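You operate a simulated robot arm through the tools that you are given. There is no shell and no other tool.

You run a simulated robot arm. Do the job below in one go: nothing can be reset, and whatever is moved stays where it is left.

## Task
Set the yellow knob to 2, blow the brass nozzle dry, rack it.
Fine: knob at 2 before the blow and at the end; hood shut while it turns, stop before opening; rack seat by the bench end.

Only the result counts: the job must be done as asked and must still hold three seconds after the hand-in. Knocking over, shifting, dropping, spilling or breaking anything else fails it.

## Robot
A 7-joint arm with a three-finger gripper, fixed in place. Base frame: the origin is at the foot of the arm, x ahead of it, y to its left, z up. Units: m, degrees, N and s.
With the tool pointing down near the work surface it reaches from about 0.1 to 0.88 m from the base axis. Its first joint turns from -166.0 to 166.0 degrees. Payload 2.94 kg.
The TCP is the grasp point between the finger pads, 0.03 m short of the fingertips. In the tool frame z runs along the fingers and y along their closing line. The gripper opens to 0.132 m. The gripper's body begins 0.107 m behind the TCP.
Orientation is that of the tool frame in the base frame, as [roll, pitch, yaw] about the fixed x, y, z axes, in that order (R = Rz(yaw) Ry(pitch) Rx(roll)). With the fingers straight down and closing along the base's y, the tool's x points along the base's -x, its y along +y and its z along -z.

## Interface
- The arm moves only by the tool apply_moves. Its argument "series" is text: rows parted by semicolons, each of 7 numbers parted by spaces: the finger opening in m, from 0 to 0.132, then the shift along the tool's x, y, z in m, then the turn, a rotation vector about the tool's x, y, z in degrees. In form: jaw x y z ax ay az; .... A call has 1 to 20 rows; each row shifts and turns the commanded pose from where the row before left it, along the tool's axes as they then stand. Each row takes 0.2 s and may step no farther than 0.05 m and 8.6 degrees from the row before; otherwise, or with a gripper value out of range, the whole call is refused. A pose out of reach is approached as far as the arm can. The call stops where the force on the tool passes 40 N (or 10 N more than at its start, if that is more) or the arm is blocked; 0.2 s more then pass. Each finger halts on what it meets, pressing with about 34 N; the grip force reading is that of the motor and also rises with nothing between the fingers. The clock runs only during rows and for 0.2 s after the last one: add rows that do not move to give the fingers time. It gives the time, the measured TCP pose, the force on the tool (base axes), the opening and the grip force at its end, in the units of the frame above (readings bear some noise), with the torque about the TCP (base axes, N m) and any sound that the robot's microphone picked up.
- Cameras (640 x 400 px; columns grow to the right, rows downward): "scene" is fixed at [0.2201, 0.6493, 1.6556]; the picture's right is [-0.04, -1.00, 0.00], its down [-0.96, 0.04, -0.28] and it looks along [0.28, -0.01, -0.96] (base axes); focal length 353 px, centre (320, 200). "wrist" rides on the gripper at [0.072, 0.003, -0.144] in the tool frame; the picture's right is [-0.04, 1.00, 0.00], its down [-0.88, -0.04, -0.48] and it looks along [-0.48, -0.02, 0.88] (tool axes); focal length 256 px, centre (320, 200). There is no depth. A picture from a camera that has moved, and an enlarged one, comes with that camera's place and axes in the base frame and with its lens.
- grab_frame(camera): a new picture of that camera. The clock stands still meanwhile.
- lift_body(by): slides the trunk up (or, below 0, down) by that many m; the arm rides with it, the base frame stays. It gives what a move gives, with no picture.
- zoom(camera, box): a new picture of the part [left, top, right, bottom] of that camera's present view, enlarged. The clock stands still meanwhile.
- finish_job(): hands the job in; it is judged then, once.

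Nothing tells you positions but the pictures and the camera data. Unless the task says otherwise, let go and move clear before handing in.

The tools are called after "Call:" as name(argument=value, ...) on one line, values as JSON. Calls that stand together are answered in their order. apply_moves: Moves the arm, as the interface text tells. Its arguments: {"type":"object","properties":{"series":{"type":"string"}},"required":["series"]} The other tools are called the same way: lift_body (by) slides the trunk up or down; grab_frame (camera) takes a picture; zoom (camera, box) takes an enlarged picture of a part of a camera's view; finish_job () hands the job in.

At the start:

```text
time: 0.0
position: [0.1947, 0.5531, 1.2856]
orientation: [-180.0, -0.1, 180.0]
force: [0.7, -0.2, -1.6]
moment: [0.01, 0.01, -0.03]
width: 0.132
grasp_force: 0.1
trunk travel left (down, up): [-0.375, 0.165]
```

scene: 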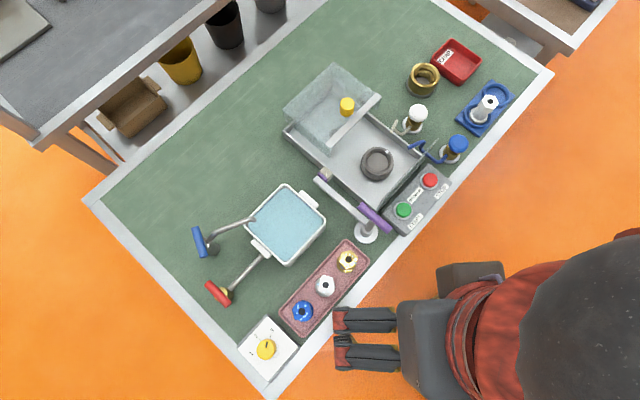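
wrist: 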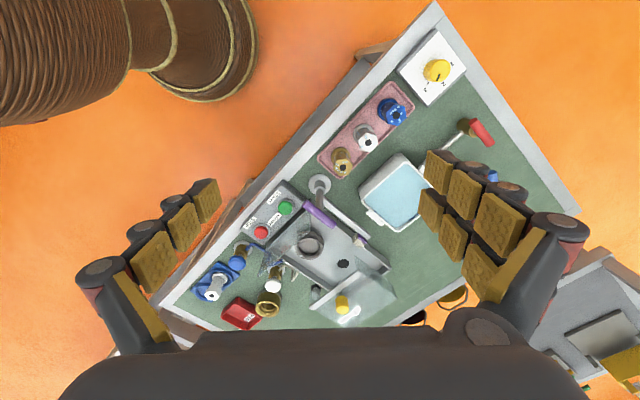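

I see a green bench with a yellow knob box, a pink tray with three nozzles (blue, white/steel, brass), a water basin, a hooded blow-dry station with green/red buttons, and a blue rack. I'll take close-ups before moving anything.

Call:
zoom(camera="scene", box=[220, 230, 380, 390])

Call:
zoom(camera="scene", box=[270, 50, 430, 150])

Call:
zoom(camera="scene", box=[300, 130, 460, 250])

Call:
zoom(camera="scene", box=[390, 30, 530, 170])

Call:
zoom(camera="wrist", box=[300, 20, 500, 180])

Call:
zoom(camera="wrist", box=[170, 170, 410, 340])

```text
2.50 times, centred on (300, 310) of scene
camera zoom: at [0.2201, 0.6493, 1.6556], right [-0.04, -1.0, 0.0], down [-0.96, 0.04, -0.28], along [0.28, -0.01, -0.96], focal length 884 px, centre (370, -75)
```

zoom: 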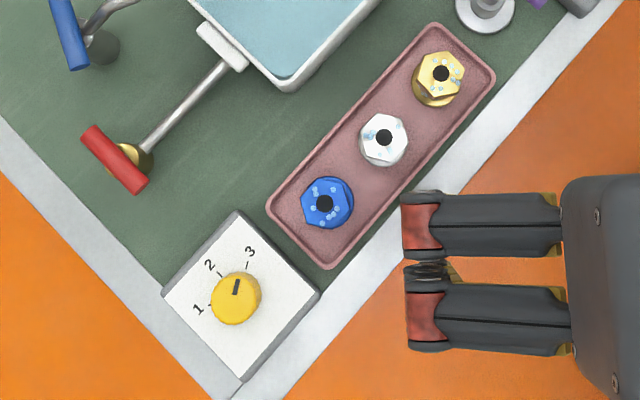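

```text
4.00 times, centred on (350, 100) of scene
camera zoom: at [0.2201, 0.6493, 1.6556], right [-0.04, -1.0, 0.0], down [-0.96, 0.04, -0.28], along [0.28, -0.01, -0.96], focal length 1414 px, centre (200, 600)
```

zoom: 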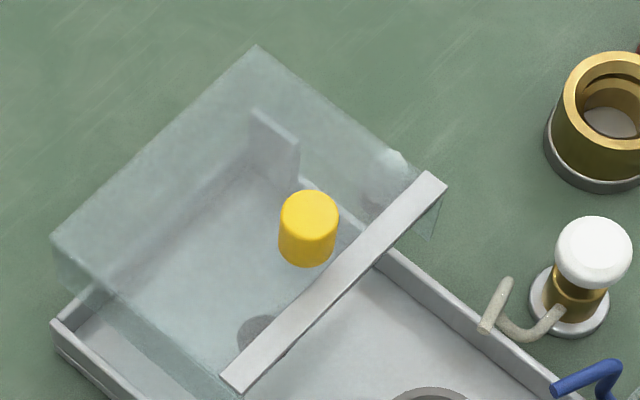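

```text
3.33 times, centred on (380, 190) of scene
camera zoom: at [0.2201, 0.6493, 1.6556], right [-0.04, -1.0, 0.0], down [-0.96, 0.04, -0.28], along [0.28, -0.01, -0.96], focal length 1178 px, centre (120, 233)
```

zoom: 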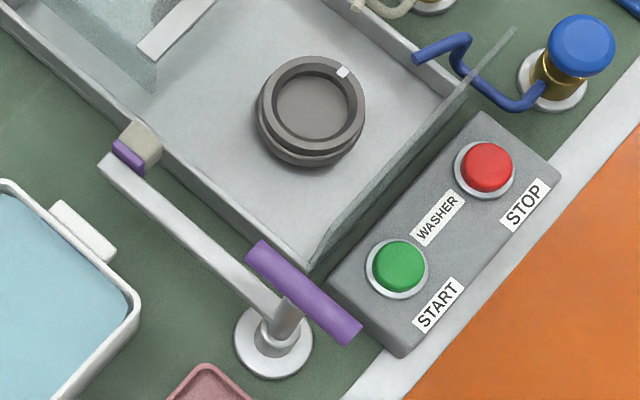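

```text
2.86 times, centred on (460, 100) of scene
camera zoom: at [0.2201, 0.6493, 1.6556], right [-0.04, -1.0, 0.0], down [-0.96, 0.04, -0.28], along [0.28, -0.01, -0.96], focal length 1010 px, centre (-80, 486)
```

zoom: 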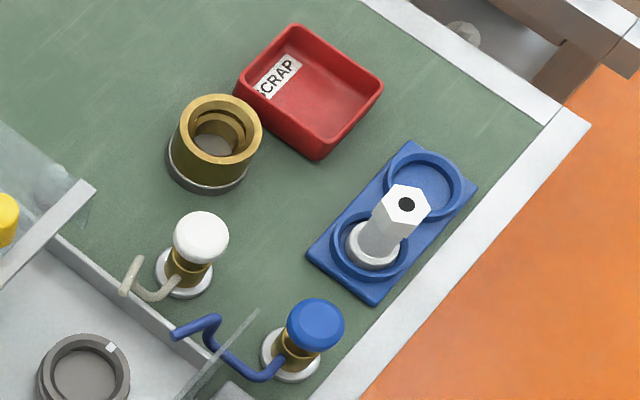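

```text
2.50 times, centred on (400, 100) of wrist
camera zoom: at [0.1224, 0.5562, 1.4305], right [0.04, 1.0, 0.0], down [0.88, -0.04, 0.48], along [0.48, -0.02, -0.88], focal length 640 px, centre (120, 450)
```

zoom: 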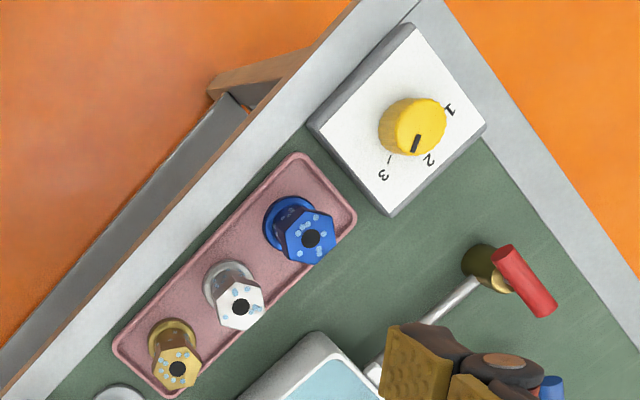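

```text
2.35 times, centred on (290, 255) of wrist
camera zoom: at [0.1224, 0.5562, 1.4305], right [0.04, 1.0, 0.0], down [0.88, -0.04, 0.48], along [0.48, -0.02, -0.88], focal length 602 px, centre (391, 71)
```

zoom: 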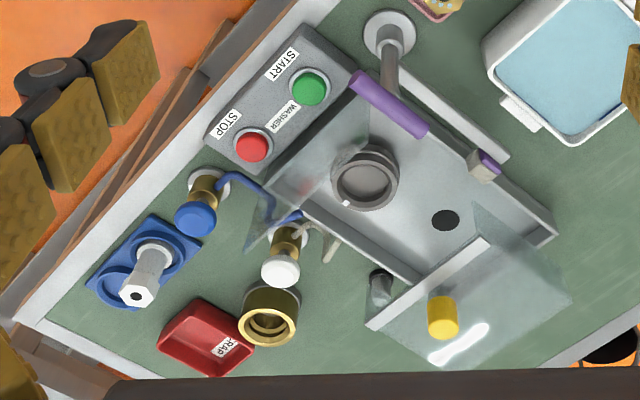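

I make out the numbered dial (pointer between 2 and 3), the wet brass nozzle at the far end of the pink tray, a chuck ring in the washer tray, a clear hood with a yellow grip, and a blue rack whose free seat is nearer the bench end. I'll move high over the washer for a closer look.

Call:
apply_moves(series="0.132 -0.04 -0.012 0.02 0 0 0; 0.132 -0.04 -0.012 0.02 0 0 0; 0.132 -0.04 -0.012 0.02 0 0 0; 0.132 -0.04 -0.01 0.02 0 0 0; 0.132 0 0 0 0 0 0")

Call:
grab_frame(camera="wrist")

Call:
grab_frame(camera="scene")

```text
time: 1.2
position: [0.3544, 0.5068, 1.2078]
orientation: [180.0, 0.1, -179.9]
force: [-0.9, -0.2, -0.4]
moment: [0.02, 0.0, 0.0]
width: 0.1317
grasp_force: 0.1
trunk travel left (down, up): [-0.375, 0.165]
```

```text
taken
camera wrist: at [0.2822, 0.5095, 1.3511], right [0.04, 1.0, 0.0], down [0.88, -0.04, 0.48], along [0.48, -0.02, -0.88], focal length 256 px, centre (320, 200)
```

wrist: 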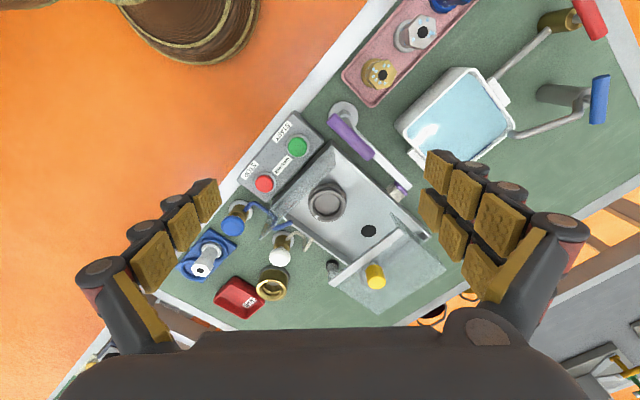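

```text
taken
```

scene: 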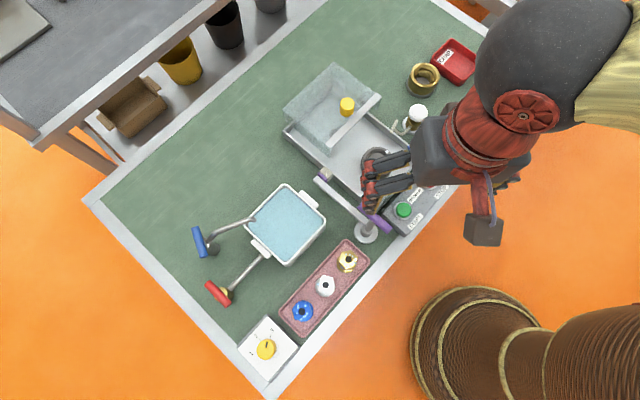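

Call:
zoom(camera="wrist", box=[300, 90, 460, 190])

Call:
zoom(camera="wrist", box=[300, 200, 460, 300])

Call:
zoom(camera="wrist", box=[170, 210, 330, 310])

Call:
zoom(camera="wrist", box=[230, 110, 390, 210])

```text
4.00 times, centred on (380, 140) of wrist
camera zoom: at [0.2822, 0.5095, 1.3511], right [0.04, 1.0, 0.0], down [0.88, -0.04, 0.48], along [0.48, -0.02, -0.88], focal length 1024 px, centre (80, 440)
```

zoom: 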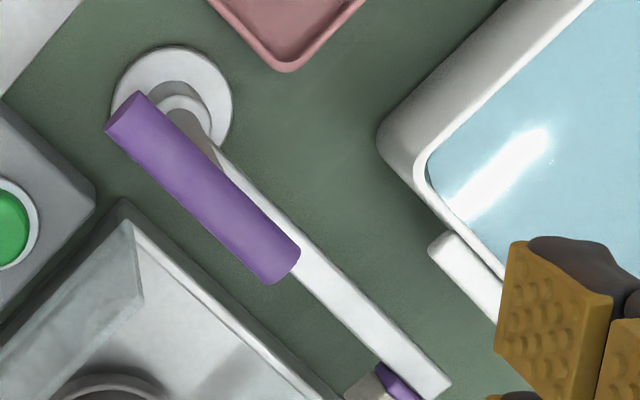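

```text
4.00 times, centred on (380, 250) of wrist
camera zoom: at [0.2822, 0.5095, 1.3511], right [0.04, 1.0, 0.0], down [0.88, -0.04, 0.48], along [0.48, -0.02, -0.88], focal length 1024 px, centre (80, 0)
```

zoom: 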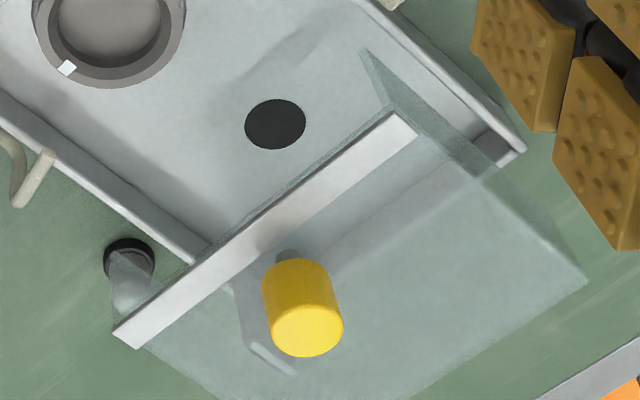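

```text
4.00 times, centred on (250, 260) of wrist
camera zoom: at [0.2822, 0.5095, 1.3511], right [0.04, 1.0, 0.0], down [0.88, -0.04, 0.48], along [0.48, -0.02, -0.88], focal length 1024 px, centre (600, -40)
```

zoom: 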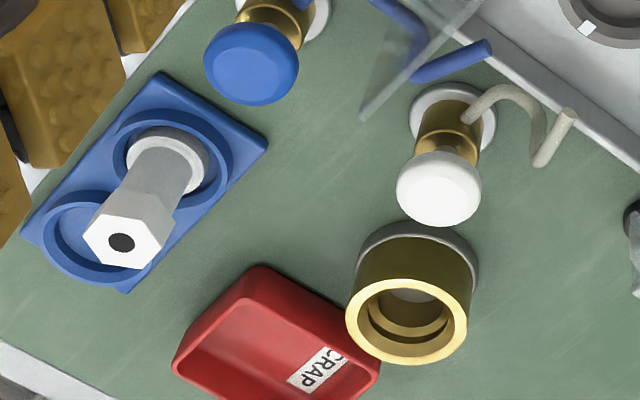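

```text
4.00 times, centred on (310, 160) of wrist
camera zoom: at [0.2822, 0.5095, 1.3511], right [0.04, 1.0, 0.0], down [0.88, -0.04, 0.48], along [0.48, -0.02, -0.88], focal length 1024 px, centre (360, 360)
```

zoom: 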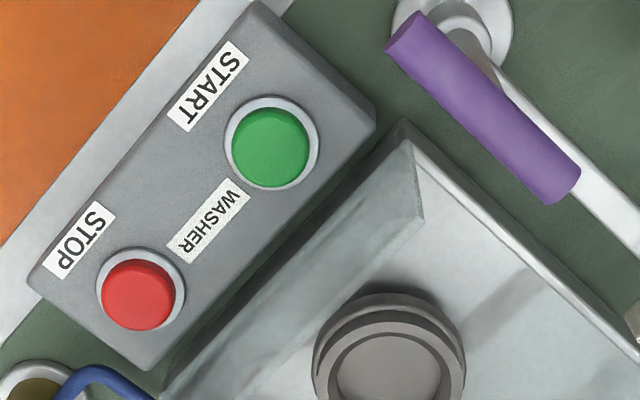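

The chuck has a bright index mark, and two push-type valves (white and blue) have pipes reaching toward the washer tray; the purple lever's role is not yet clear. I'll drop a bit and tilt for a lower-angle view of the valves and pipes.

Call:
apply_moves(series="0.132 0 -0.029 0.04 0 0 0; 0.132 0 -0.029 0.04 0 0 0; 0.132 0 -0.029 0.04 0 0 0; 0.132 0 0 0 0 -7.5 0; 0.132 0 0 0 0 -7.5 0; 0.132 0 0 0 0 -7.5 0; 0.132 0 0 0 0 -7.5 0; 0.132 0 0 0 0 0 0")

Call:
grab_frame(camera="wrist")

```text
time: 3.0
position: [0.355, 0.4204, 1.0861]
orientation: [-180.0, 30.2, -179.9]
force: [0.2, -0.3, -0.7]
moment: [-0.04, 0.0, 0.01]
width: 0.132
grasp_force: 0.0
trunk travel left (down, up): [-0.375, 0.165]
```

```text
taken
camera wrist: at [0.2206, 0.4233, 1.175], right [0.04, 1.0, 0.02], down [0.52, -0.04, 0.85], along [0.85, -0.02, -0.52], focal length 256 px, centre (320, 200)
```

wrist: 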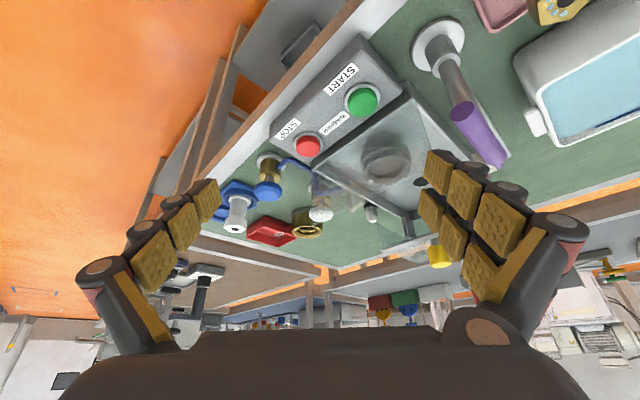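

Call:
zoom(camera="wrist", box=[210, 130, 370, 250])

Call:
zoom(camera="wrist", box=[330, 10, 530, 270])

```text
3.33 times, centred on (290, 190) of wrist
camera zoom: at [0.2206, 0.4233, 1.175], right [0.04, 1.0, 0.02], down [0.52, -0.04, 0.85], along [0.85, -0.02, -0.52], focal length 853 px, centre (420, 233)
```

zoom: 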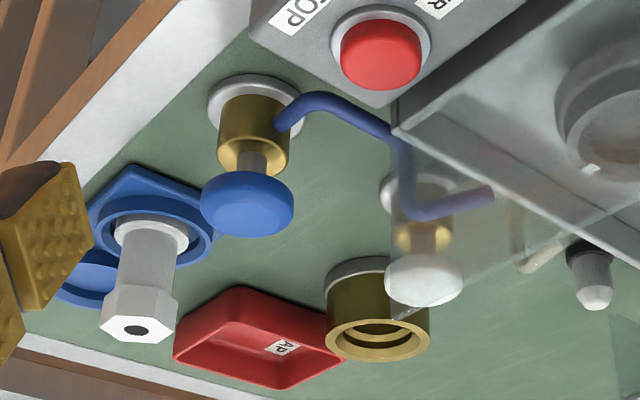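

```text
1.54 times, centred on (430, 140) of wrist
camera zoom: at [0.2206, 0.4233, 1.175], right [0.04, 1.0, 0.02], down [0.52, -0.04, 0.85], along [0.85, -0.02, -0.52], focal length 394 px, centre (151, 292)
```

zoom: 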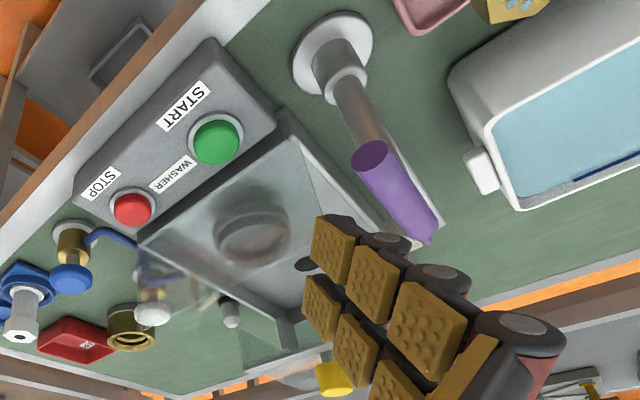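

The view is upside-down in this tilted pose, but it shows the two push valves have brass bodies with pipes reaching the washer tray, and the purple one is a tall lever on a post. I'll right the tool again and take a nearer look at the valve outlets.

Call:
apply_moves(series="0.132 0 0 -0.03 0 0 0; 0.132 0 0 0 0 7.5 0; 0.132 0 0 0 0 7.5 0; 0.132 0 0 0 0 7.5 0; 0.132 0 0 0 0 7.5 0; 0.132 -0.035 0 0 0 0 0; 0.132 -0.035 0 0 0 0 0; 0.132 0 0 0 0 0 0")

Call:
grab_frame(camera="wrist")

Call:
zoom(camera="wrist", box=[210, 150, 370, 300])

```text
time: 4.8
position: [0.4099, 0.4186, 1.1132]
orientation: [-180.0, 0.1, -179.9]
force: [0.0, 0.1, 0.1]
moment: [0.0, 0.0, 0.02]
width: 0.1322
grasp_force: 0.1
trunk travel left (down, up): [-0.375, 0.165]
```

```text
taken
camera wrist: at [0.338, 0.4231, 1.2573], right [0.04, 1.0, 0.0], down [0.88, -0.04, 0.48], along [0.48, -0.02, -0.88], focal length 256 px, centre (320, 200)
```

wrist: 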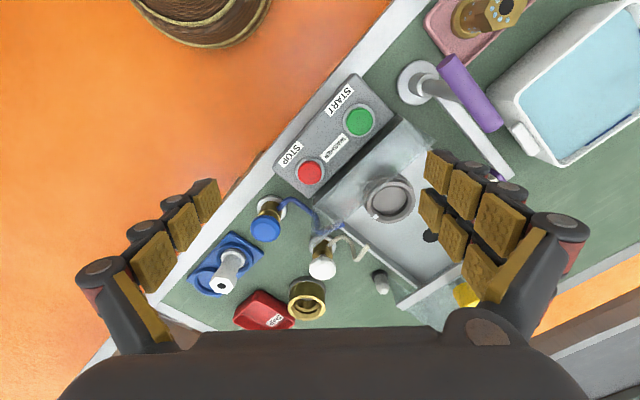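

```text
2.67 times, centred on (290, 225) of wrist
camera zoom: at [0.338, 0.4231, 1.2573], right [0.04, 1.0, 0.0], down [0.88, -0.04, 0.48], along [0.48, -0.02, -0.88], focal length 683 px, centre (400, 133)
```

zoom: 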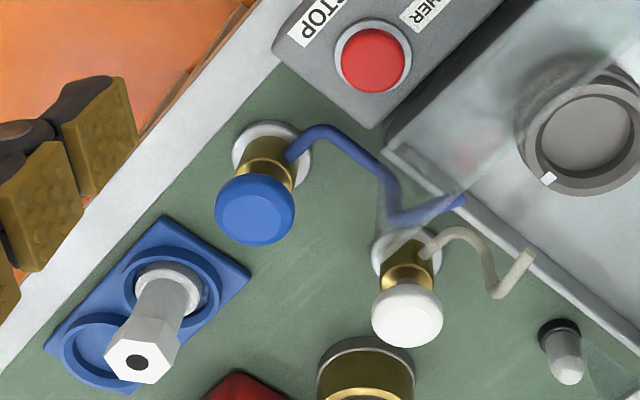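

The small grey post with a rounded light top beside the hood looks like an indicator lamp. Next I'll look closely at the purple lever, the pink tray and the nozzles.

Call:
apply_moves(series="0.132 0 0 -0.045 0 0 0; 0.132 0.036 0.03 0 0 0 0; 0.132 0.037 0.035 0 0 0 0; 0.132 0.037 0.035 0 0 0 0; 0.132 0 0.04 0 0 0 0; 0.132 0 0 0 0 0 0")

Call:
grab_frame(camera="wrist")

Call:
zoom(camera="wrist", box=[290, 130, 450, 250])

Call:
zoom(camera="wrist", box=[330, 0, 530, 150])

```text
refused: row 3 steps farther than a row can; nothing moved
```

```text
taken
camera wrist: at [0.338, 0.4231, 1.2573], right [0.04, 1.0, 0.0], down [0.88, -0.04, 0.48], along [0.48, -0.02, -0.88], focal length 256 px, centre (320, 200)
```

wrist: 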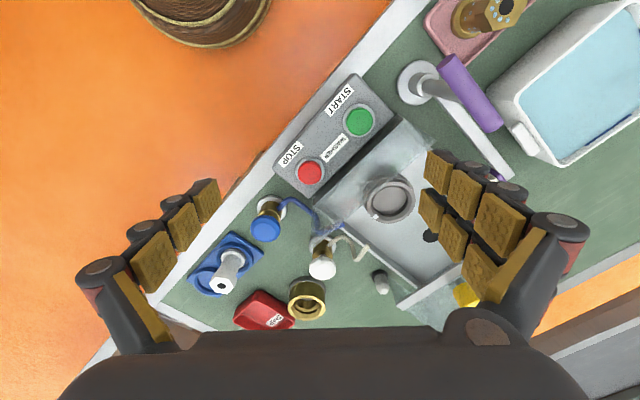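

```text
3.33 times, centred on (370, 190) of wrist
camera zoom: at [0.338, 0.4231, 1.2573], right [0.04, 1.0, 0.0], down [0.88, -0.04, 0.48], along [0.48, -0.02, -0.88], focal length 853 px, centre (153, 233)
```

zoom: 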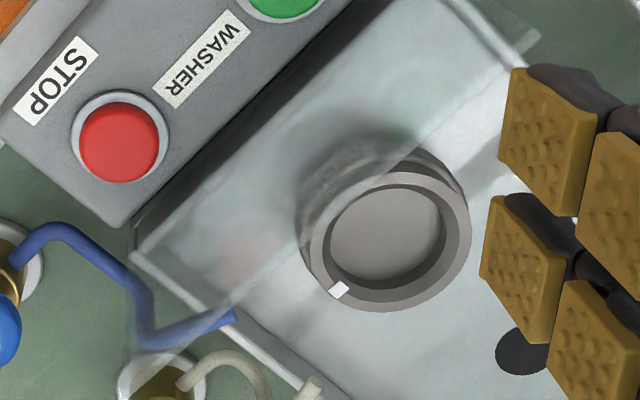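

```text
2.67 times, centred on (430, 75) of wrist
camera zoom: at [0.338, 0.4231, 1.2573], right [0.04, 1.0, 0.0], down [0.88, -0.04, 0.48], along [0.48, -0.02, -0.88], focal length 683 px, centre (27, 533)
```

zoom: 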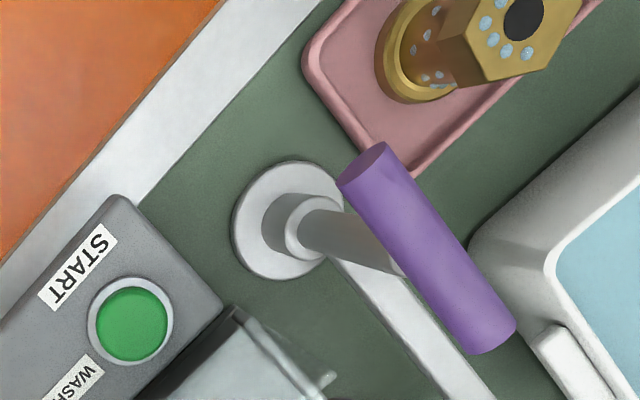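

The step limit bit; I'll use smaller steps to get over the purple lever and pink tray.

Call:
apply_moves(series="0.132 0 0 -0.045 0 0 0; 0.132 0.03 0.03 0 0 0 0; 0.132 0.03 0.03 0 0 0 0; 0.132 0.03 0.03 0 0 0 0; 0.132 0.02 0.03 0 0 0 0; 0.132 0 0.02 0 0 0 0; 0.132 0 0 0 0 0 0")

Call:
grab_frame(camera="wrist")

Call:
zoom(camera="wrist", box=[290, 130, 450, 250])

Call:
zoom(camera="wrist", box=[330, 0, 530, 150])

```text
time: 6.4
position: [0.3005, 0.5589, 1.1581]
orientation: [179.9, 0.0, -179.9]
force: [-0.5, -0.2, -0.2]
moment: [-0.02, 0.03, 0.0]
width: 0.1322
grasp_force: 0.1
trunk travel left (down, up): [-0.375, 0.165]
```

```text
taken
camera wrist: at [0.2274, 0.5628, 1.3015], right [0.04, 1.0, 0.0], down [0.88, -0.04, 0.48], along [0.48, -0.02, -0.88], focal length 256 px, centre (320, 200)
```

wrist: 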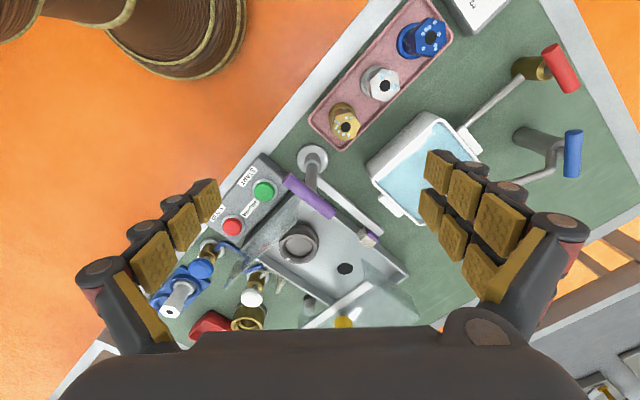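

```text
3.33 times, centred on (370, 190) of wrist
camera zoom: at [0.2274, 0.5628, 1.3015], right [0.04, 1.0, 0.0], down [0.88, -0.04, 0.48], along [0.48, -0.02, -0.88], focal length 853 px, centre (153, 233)
```

zoom: 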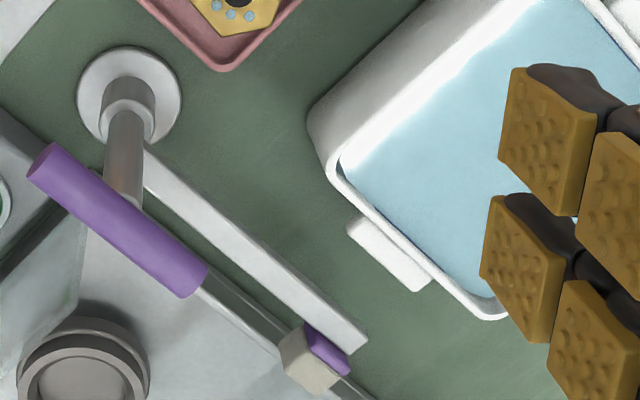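

```text
2.67 times, centred on (430, 75) of wrist
camera zoom: at [0.2274, 0.5628, 1.3015], right [0.04, 1.0, 0.0], down [0.88, -0.04, 0.48], along [0.48, -0.02, -0.88], focal length 683 px, centre (27, 533)
```

zoom: 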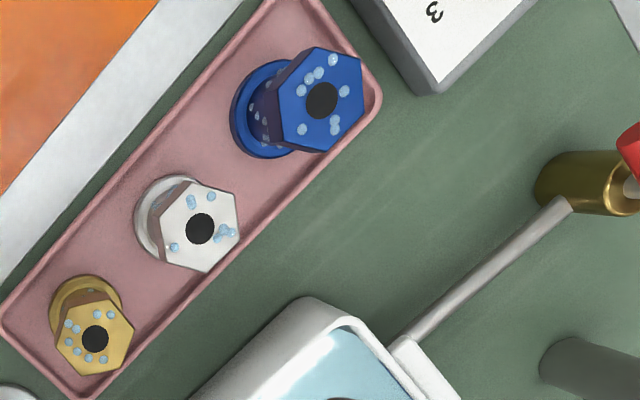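

The purple unit has a valve-like handle on a post and a line running to a block on the tray wall. Now I'll look straight at the dial to read the pointer and scale.

Call:
apply_moves(series="0.132 0.031 0.0245 0 0 0 0; 0.132 0.031 0.0245 0 0 0 0; 0.132 0.031 0.0245 0 0 0 0; 0.132 0.031 0.0245 0 0 0 0; 0.132 0.031 0.0245 0 0 0 0; 0.132 0.031 0.0245 0 0 0 0; 0.132 0.031 0.0245 0 0 0 0; 0.132 0.031 0.0245 0 0 0 0; 0.132 0 0 0 0 0 0")

Call:
grab_frame(camera="wrist")

Call:
zoom(camera="wrist", box=[270, 150, 370, 220])

Call:
grab_frame(camera="scene")

```text
time: 8.6
position: [0.1268, 0.7558, 1.1782]
orientation: [178.3, 0.0, 174.5]
force: [-0.4, -0.2, -0.3]
moment: [0.06, 0.04, 0.0]
width: 0.1319
grasp_force: 0.0
trunk travel left (down, up): [-0.375, 0.165]
stopped in row 9: the arm was blocked; the commanded pose is now the measured one
```

```text
taken
camera wrist: at [0.0542, 0.7617, 1.3229], right [0.14, 0.99, 0.03], down [0.87, -0.14, 0.48], along [0.47, -0.04, -0.88], focal length 256 px, centre (320, 200)
```

wrist: 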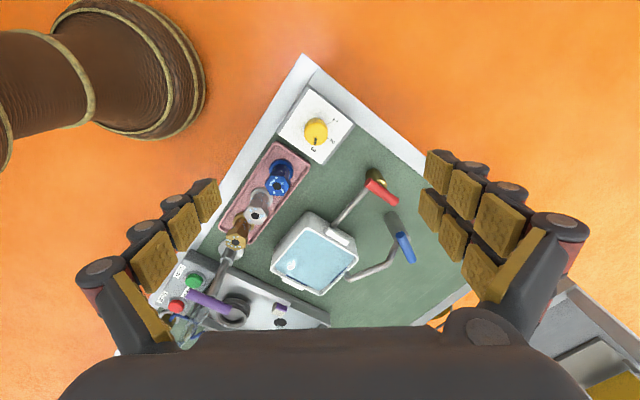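

```text
5.71 times, centred on (320, 185) of wrist
camera zoom: at [0.0542, 0.7617, 1.3229], right [0.14, 0.99, 0.03], down [0.87, -0.14, 0.48], along [0.47, -0.04, -0.88], focal length 1463 px, centre (320, 286)
```

zoom: 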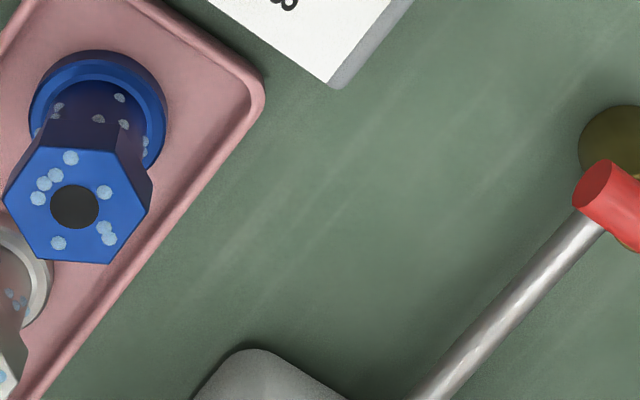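

```text
taken
```

scene: 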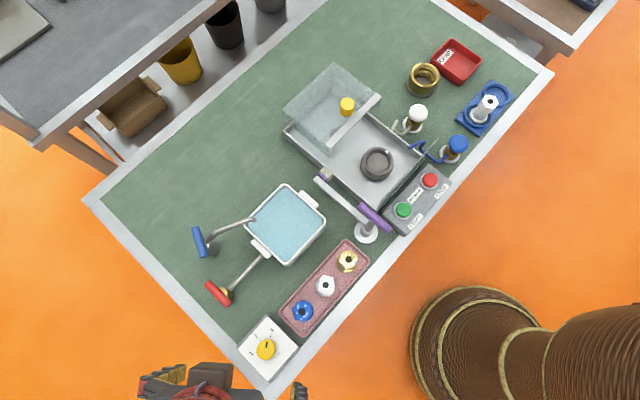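

The arm hit a joint limit at that yaw and stopped without touching anything. I'll level the tool, turn it to a more natural yaw for this side, and look at the dial.

Call:
apply_moves(series="0.132 0 0 0 0 0 -8.5; 0.132 0 0 0 0 0 -8.5; 0.132 0 0 0 0 0 -8.5; 0.132 0 0 0 0 0 -8.5; 0.132 0 0 0 0 0 -8.5; 0.132 0 0 0 0 0 -8.5; 0.132 0 0 0 0 0 -8.5; 0.132 0 0 0 0 0 -8.5; 0.132 0 0 0 0 0 -8.5; 0.132 0 0 0 0 0 -8.5; 0.132 0.04 0 0 0 0 0; 0.132 0.04 0 0 0 0 0; 0.132 0.04 0 0 0 0 0; 0.132 0 0 0 0 0 0")

Call:
grab_frame(camera="wrist")

```text
time: 11.6
position: [0.1016, 0.6402, 1.1761]
orientation: [179.9, 1.5, -100.4]
force: [-0.7, -0.1, 0.8]
moment: [-0.01, 0.04, 0.03]
width: 0.1318
grasp_force: 0.1
trunk travel left (down, up): [-0.375, 0.165]
```

```text
taken
camera wrist: at [0.0847, 0.5646, 1.3174], right [-0.97, 0.22, 0.0], down [0.19, 0.84, 0.5], along [0.11, 0.49, -0.87], focal length 256 px, centre (320, 200)
```

wrist: 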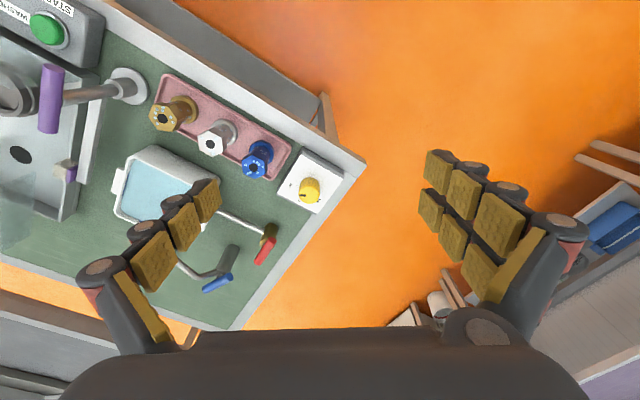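

Call:
apply_moves(series="0.132 0 0 0.02 0 1.5 0; 0.132 0 0 0 0 0 0")

Call:
zoom(camera="wrist", box=[255, 135, 375, 225])

Call:
zoom(camera="wrist", box=[130, 60, 310, 190])

Call:
zoom(camera="scene", box=[230, 310, 310, 390])

```text
time: 12.2
position: [0.1023, 0.6368, 1.1572]
orientation: [179.8, 0.1, -100.3]
force: [0.2, 0.2, -0.3]
moment: [0.02, -0.01, 0.02]
width: 0.132
grasp_force: 0.1
trunk travel left (down, up): [-0.375, 0.165]
```

```text
4.44 times, centred on (315, 180) of wrist
camera zoom: at [0.0858, 0.5671, 1.3003], right [-0.97, 0.22, 0.0], down [0.2, 0.86, 0.48], along [0.1, 0.47, -0.88], focal length 1138 px, centre (342, 289)
```

zoom: 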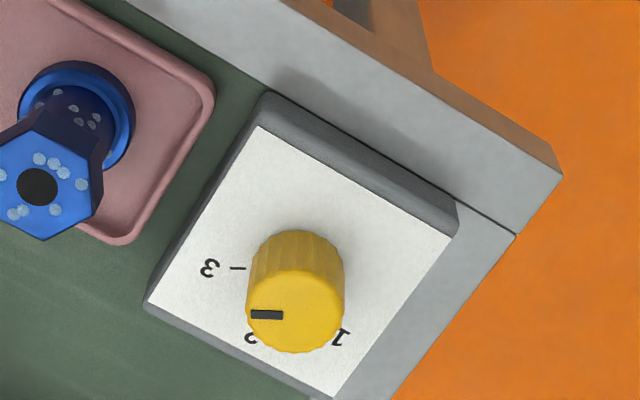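

```text
3.08 times, centred on (220, 125) of wrist
camera zoom: at [0.0858, 0.5671, 1.3003], right [-0.97, 0.22, 0.0], down [0.2, 0.86, 0.48], along [0.1, 0.47, -0.88], focal length 788 px, centre (628, 431)
```

zoom: 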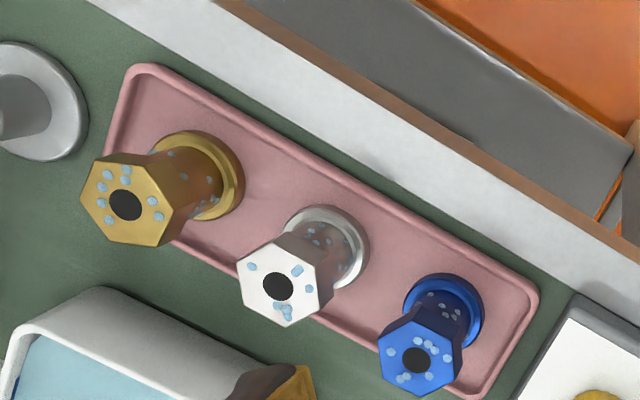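

```text
5.00 times, centred on (270, 350) of scene
camera zoom: at [0.2201, 0.6493, 1.6556], right [-0.04, -1.0, 0.0], down [-0.96, 0.04, -0.28], along [0.28, -0.01, -0.96], focal length 1767 px, centre (570, -550)
```

zoom: 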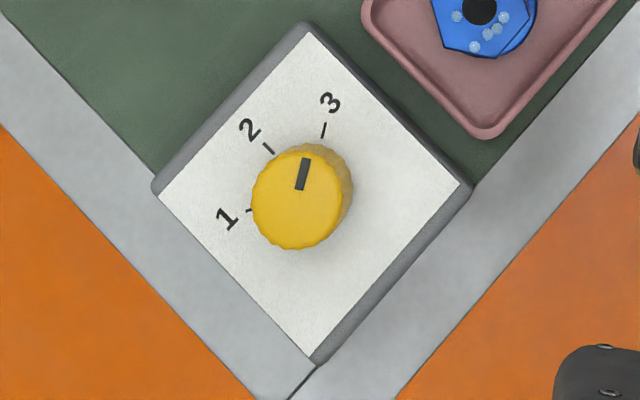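

The dial reads 3 (black mark in line with the "3" tick), and "2" lies about 60° counter-clockwise from it; knob top is near (0.141, 0.753, 0.963). I'll line up over it with a narrow opening and pre-wound yaw.

Call:
apply_moves(series="0.06 0 0 0 0 0 7.5; 0.06 0 0 0 0 0 7.5; 0.06 0 0 0 0 0 7.5; 0.06 0 0 0 0 0 7.5; 0.06 -0.0378 0.0151 0 0 0 0; 0.06 -0.0378 0.0151 0 0 0 0; 0.06 -0.0378 0.0151 0 0 0 0; 0.06 0 0 0.045 0 0 0; 0.06 0 0 0.045 0 0 0; 0.06 0 0 0.035 0 0 0; 0.06 0 0 0 0 0 0")

Call:
grab_frame(camera="wrist")

Call:
zoom(camera="scene", box=[220, 300, 320, 400])

```text
time: 14.6
position: [0.1382, 0.754, 1.0307]
orientation: [179.9, 0.0, -130.4]
force: [0.2, -0.3, 0.3]
moment: [0.01, 0.0, -0.03]
width: 0.06
grasp_force: 0.0
trunk travel left (down, up): [-0.375, 0.165]
```

```text
taken
camera wrist: at [0.0903, 0.7014, 1.1749], right [-0.73, 0.68, 0.0], down [0.6, 0.64, 0.48], along [0.32, 0.35, -0.88], focal length 256 px, centre (320, 200)
```

wrist: 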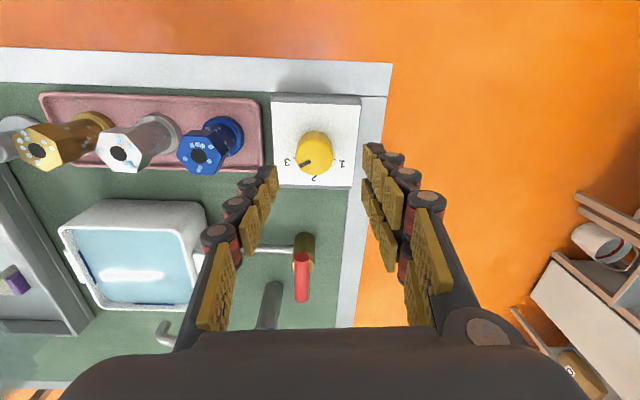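

```text
4.00 times, centred on (270, 350) of scene
camera zoom: at [0.2201, 0.6493, 1.6556], right [-0.04, -1.0, 0.0], down [-0.96, 0.04, -0.28], along [0.28, -0.01, -0.96], focal length 1414 px, centre (520, -400)
```

zoom: 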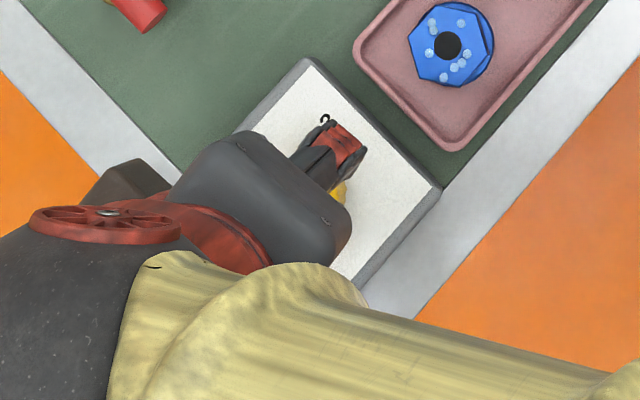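

Call:
zoom(camera="wrist", box=[260, 90, 370, 200])

```text
3.64 times, centred on (315, 145) of wrist
camera zoom: at [0.0903, 0.7014, 1.1749], right [-0.73, 0.68, 0.0], down [0.6, 0.64, 0.48], along [0.32, 0.35, -0.88], focal length 931 px, centre (338, 400)
```

zoom: 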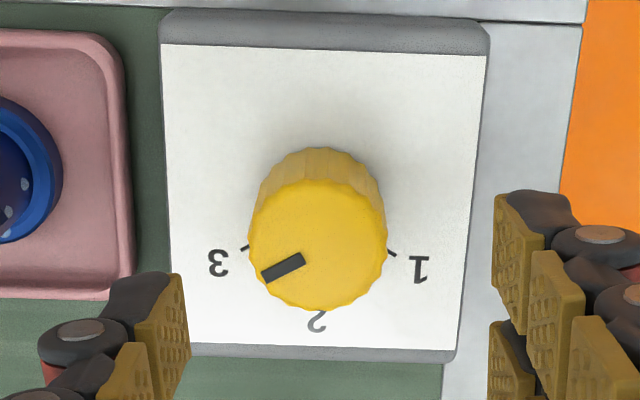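

The pointer is exactly on 3 and the gripper is nearly centred over the knob. I'll descend, grip it, and check before turning.

Call:
apply_moves(series="0.06 -0.001 -0.0035 0.03 0 0 0; 0.06 0 0 0.03 0 0 0; 0.06 0 0 0 0 0 0; 0.02 0 0 0 0 0 0; 0.02 0 0 0 0 0 0; 0.02 0 0 0 0 0 0")

```text
time: 16.0
position: [0.1442, 0.7521, 0.9705]
orientation: [179.9, 0.0, -130.4]
force: [4.2, -2.5, -1.1]
moment: [0.04, -0.25, 0.02]
width: 0.033
grasp_force: 24.4
trunk travel left (down, up): [-0.375, 0.165]
```

The fingers hold the knob at 0.033 m. I'll turn it about 60° counter-clockwise toward 2 and then look.

Call:
apply_moves(series="0.02 0 0 0 0 0 -7.5; 0.02 0 0 0 0 0 -7.5; 0.02 0 0 0 0 0 -7.5; 0.02 0 0 0 0 0 -7.5; 0.02 0 0 0 0 0 -7.5; 0.02 0 0 0 0 0 -7.5; 0.02 0 0 0 0 0 -7.5; 0.02 0 0 0 0 0 -7.5; 0.02 0 0 0 0 0 0")

Call:
zoom(camera="wrist", box=[220, 80, 420, 230])

```text
time: 18.0
position: [0.1455, 0.7523, 0.9709]
orientation: [179.8, 0.1, -70.5]
force: [11.5, -8.4, -0.6]
moment: [-0.37, -0.42, -0.01]
width: 0.0324
grasp_force: 45.7
trunk travel left (down, up): [-0.375, 0.165]
```

```text
2.67 times, centred on (320, 155) of wrist
camera zoom: at [0.1669, 0.683, 1.1143], right [-0.96, -0.3, 0.0], down [-0.26, 0.84, 0.48], along [-0.14, 0.46, -0.88], focal length 683 px, centre (320, 320)
```

zoom: 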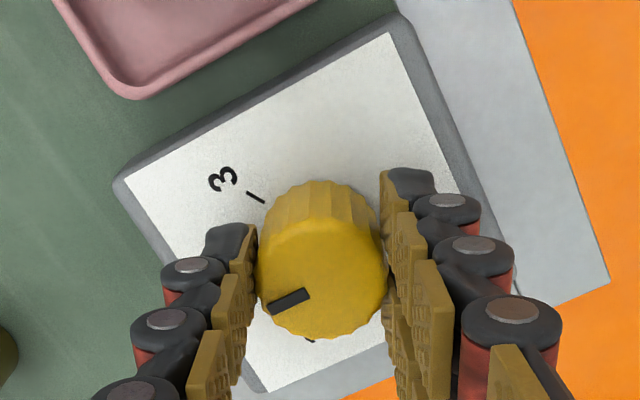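

The knob turned with the gripper and the mark now points about 60° past the "3" tick. I'll release, rise and verify.

Call:
apply_moves(series="0.06 0 0 0 0 0 0; 0.06 0 0 0 0 0 0; 0.06 0 0 -0.04 0 0 0; 0.06 0 0 -0.05 0 0 0; 0.06 0 0 -0.05 0 0 0; 0.06 0.045 0 0 0 0 0; 0.06 0.045 0 0 0 0 0; 0.06 0.03 0 0 0 0 0; 0.06 0 0 0 0 0 0")

Call:
grab_frame(camera="wrist")

Call:
zoom(camera="scene", box=[230, 310, 310, 390])

```text
time: 20.0
position: [0.1842, 0.6382, 1.1098]
orientation: [179.9, 0.1, -70.4]
force: [0.1, 0.0, -0.2]
moment: [0.0, -0.04, 0.02]
width: 0.06
grasp_force: 0.1
trunk travel left (down, up): [-0.375, 0.165]
```

```text
taken
camera wrist: at [0.2054, 0.5702, 1.2535], right [-0.96, -0.29, 0.0], down [-0.26, 0.84, 0.48], along [-0.14, 0.46, -0.88], focal length 256 px, centre (320, 200)
```

wrist: 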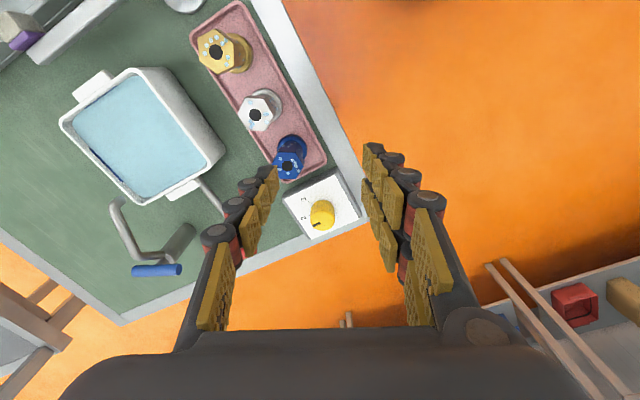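

```text
5.00 times, centred on (270, 350) of scene
camera zoom: at [0.2201, 0.6493, 1.6556], right [-0.04, -1.0, 0.0], down [-0.96, 0.04, -0.28], along [0.28, -0.01, -0.96], focal length 1767 px, centre (570, -550)
```

zoom: 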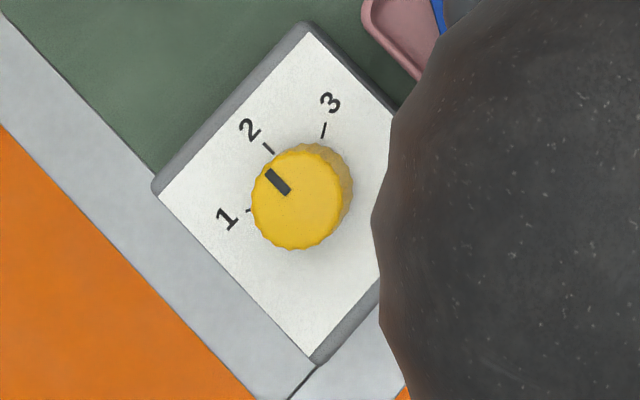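

The knob mark now lines up with "2". Next I'll go over the brass nozzle for a close look, with the fingers' closing line along the bench front.

Call:
apply_moves(series="0.06 0 0 0 0 0 8.1; 0.06 0 0 0 0 0 8.1; 0.06 0 0 0 0 0 8.1; 0.06 0 0 0 0 0 8.1; 0.06 0 0 0 0 0 8.1; 0.06 0 0 0 0 0 8.1; 0.06 0 0 0 0 0 8.1; 0.06 0 0 0 0 0 8.1; 0.06 0.0127 -0.0377 0 0 0 0; 0.06 0.0127 -0.0377 0 0 0 0; 0.06 0.0127 -0.0377 0 0 0 0; 0.06 0 0 0 0 0 0")

Call:
grab_frame(camera="wrist")

Call:
zoom(camera="wrist", box=[240, 120, 400, 220])

Call:
zoom(camera="scene", box=[300, 220, 400, 320])

```text
time: 22.6
position: [0.2355, 0.5321, 1.1118]
orientation: [179.8, 0.0, -135.3]
force: [0.2, 0.8, 0.2]
moment: [0.02, -0.02, 0.02]
width: 0.0602
grasp_force: 0.0
trunk travel left (down, up): [-0.375, 0.165]
```

```text
taken
camera wrist: at [0.1836, 0.4835, 1.2553], right [-0.67, 0.74, 0.0], down [0.65, 0.59, 0.48], along [0.35, 0.32, -0.88], focal length 256 px, centre (320, 200)
```

wrist: 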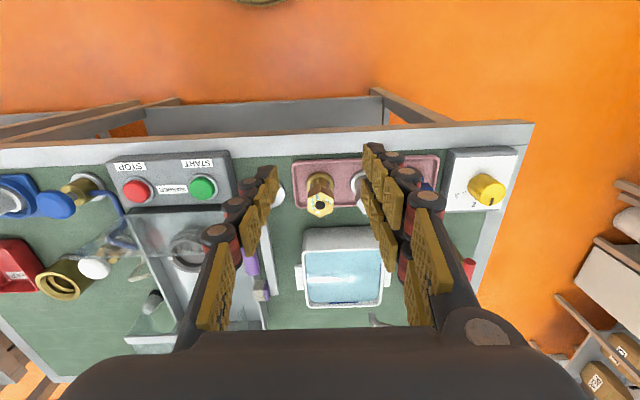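

```text
4.00 times, centred on (320, 170) of wrist
camera zoom: at [0.1836, 0.4835, 1.2553], right [-0.67, 0.74, 0.0], down [0.65, 0.59, 0.48], along [0.35, 0.32, -0.88], focal length 1024 px, centre (320, 320)
```

zoom: 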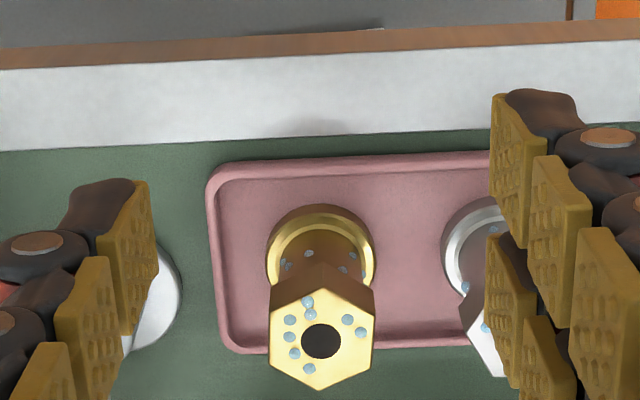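

```text
4.00 times, centred on (350, 270) of scene
camera zoom: at [0.2201, 0.6493, 1.6556], right [-0.04, -1.0, 0.0], down [-0.96, 0.04, -0.28], along [0.28, -0.01, -0.96], focal length 1414 px, centre (200, -80)
```

zoom: 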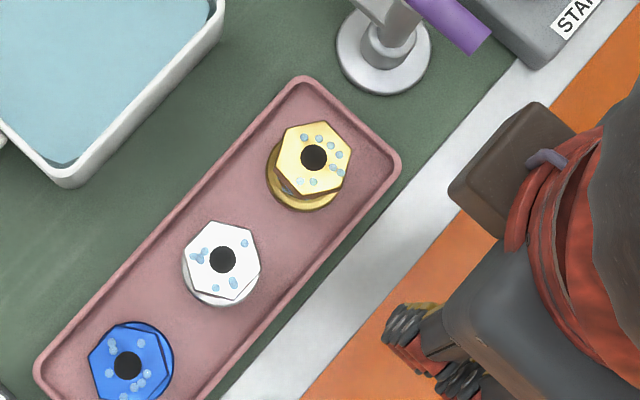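

The brass nozzle's hex flats line up with the current finger closing line; its top is near (0.300, 0.592, 0.973), about 33 mm across flats. I'll move over it and check alignment before descending.

Call:
apply_moves(series="0.052 -0.044 -0.0014 0 0 0 0; 0.052 -0.044 -0.0013 0 0 0 0; 0.052 0 0 0.03 0 0 0; 0.052 0 0 0.03 0 0 0; 0.052 0 0 0 0 0 0")

Call:
grab_frame(camera="wrist")

Call:
zoom(camera="scene", box=[300, 200, 400, 300])

```text
time: 23.8
position: [0.3015, 0.5927, 1.0499]
orientation: [-180.0, 0.0, -135.2]
force: [-0.3, 0.1, -0.6]
moment: [0.02, -0.03, -0.02]
width: 0.0521
grasp_force: 0.1
trunk travel left (down, up): [-0.375, 0.165]
```

```text
taken
camera wrist: at [0.2481, 0.5437, 1.1943], right [-0.67, 0.74, 0.0], down [0.65, 0.59, 0.48], along [0.35, 0.32, -0.88], focal length 256 px, centre (320, 200)
```

wrist: 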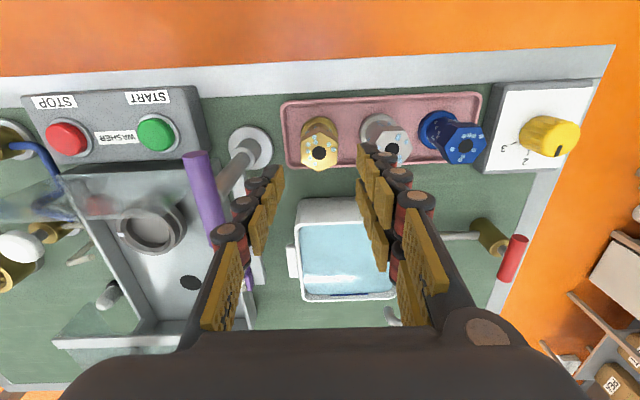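

```text
4.00 times, centred on (350, 250) of scene
camera zoom: at [0.2201, 0.6493, 1.6556], right [-0.04, -1.0, 0.0], down [-0.96, 0.04, -0.28], along [0.28, -0.01, -0.96], focal length 1414 px, centre (200, 0)
```

zoom: 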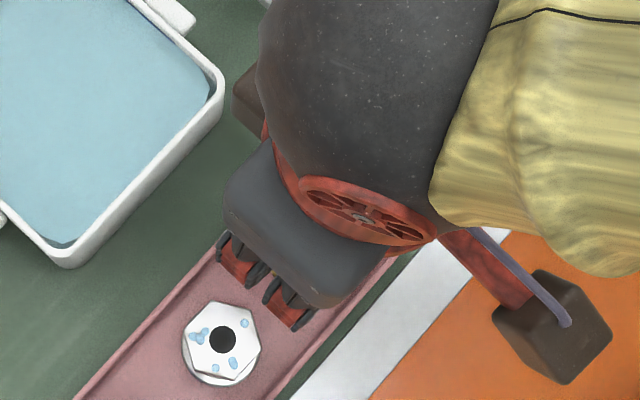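

The nozzle sits centred between the fingers within about 2 mm. I'll narrow the opening slightly to stay clear of the white neighbour, descend and grip.

Call:
apply_moves(series="0.046 0.0015 0 0 0 0 0; 0.046 0 0 0.03 0 0 0; 0.046 0 0 0.03 0 0 0; 0.046 0 0 0.025 0 0 0; 0.046 0 0 0 0 0 0")

Call:
grab_frame(camera="wrist")

```text
time: 25.0
position: [0.3015, 0.5903, 0.9644]
orientation: [179.9, 0.0, -135.1]
force: [-0.1, 0.7, -1.0]
moment: [0.0, 0.0, 0.02]
width: 0.0456
grasp_force: 0.0
trunk travel left (down, up): [-0.375, 0.165]
```

```text
taken
camera wrist: at [0.2477, 0.5424, 1.1087], right [-0.67, 0.74, 0.0], down [0.65, 0.59, 0.48], along [0.35, 0.32, -0.88], focal length 256 px, centre (320, 200)
```

wrist: 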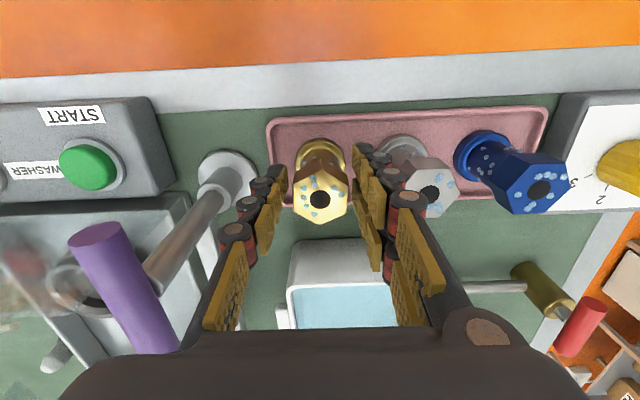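

The fingers straddle the brass nozzle with no contact on the neighbour. I'll close on it and check the grip.

Call:
apply_moves(series="0.025 0 0 0 0 0 0; 0.02 0 0 0 0 0 0; 0.02 0 0 0 0 0 0; 0.02 0 0 0 0 0 0")

```text
time: 26.0
position: [0.3015, 0.5915, 0.9653]
orientation: [179.9, 0.0, -135.2]
force: [-0.6, 0.6, 0.5]
moment: [0.01, 0.05, -0.02]
width: 0.0324
grasp_force: 34.4
trunk travel left (down, up): [-0.375, 0.165]
```

Good grip at 0.032 m. I'll lift it straight up well above everything and look.

Call:
apply_moves(series="0.02 0 0 -0.02 0 0 0; 0.02 0 0 -0.035 0 0 0; 0.02 0 0 -0.035 0 0 0; 0.02 0 0 -0.035 0 0 0; 0.02 0 0 -0.035 0 0 0; 0.02 0 0 -0.035 0 0 0; 0.02 0 0 0 0 0 0")

Call:
grab_frame(camera="wrist")

Call:
grab_frame(camera="scene")

```text
time: 27.6
position: [0.3012, 0.5905, 1.1602]
orientation: [179.9, 0.0, -135.3]
force: [-0.8, 0.5, -2.2]
moment: [-0.03, -0.02, 0.02]
width: 0.0325
grasp_force: 33.7
trunk travel left (down, up): [-0.375, 0.165]
```

```text
taken
camera wrist: at [0.2475, 0.5429, 1.3038], right [-0.67, 0.74, 0.0], down [0.65, 0.59, 0.47], along [0.35, 0.32, -0.88], focal length 256 px, centre (320, 200)
```

wrist: 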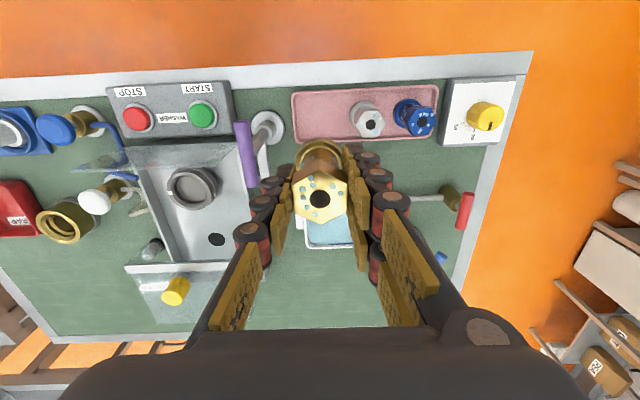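

```text
taken
```

scene: 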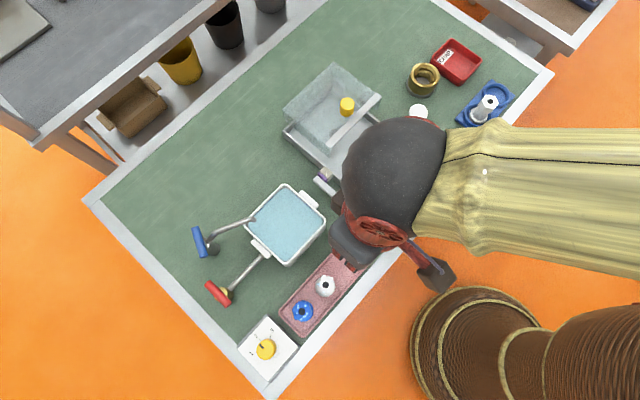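

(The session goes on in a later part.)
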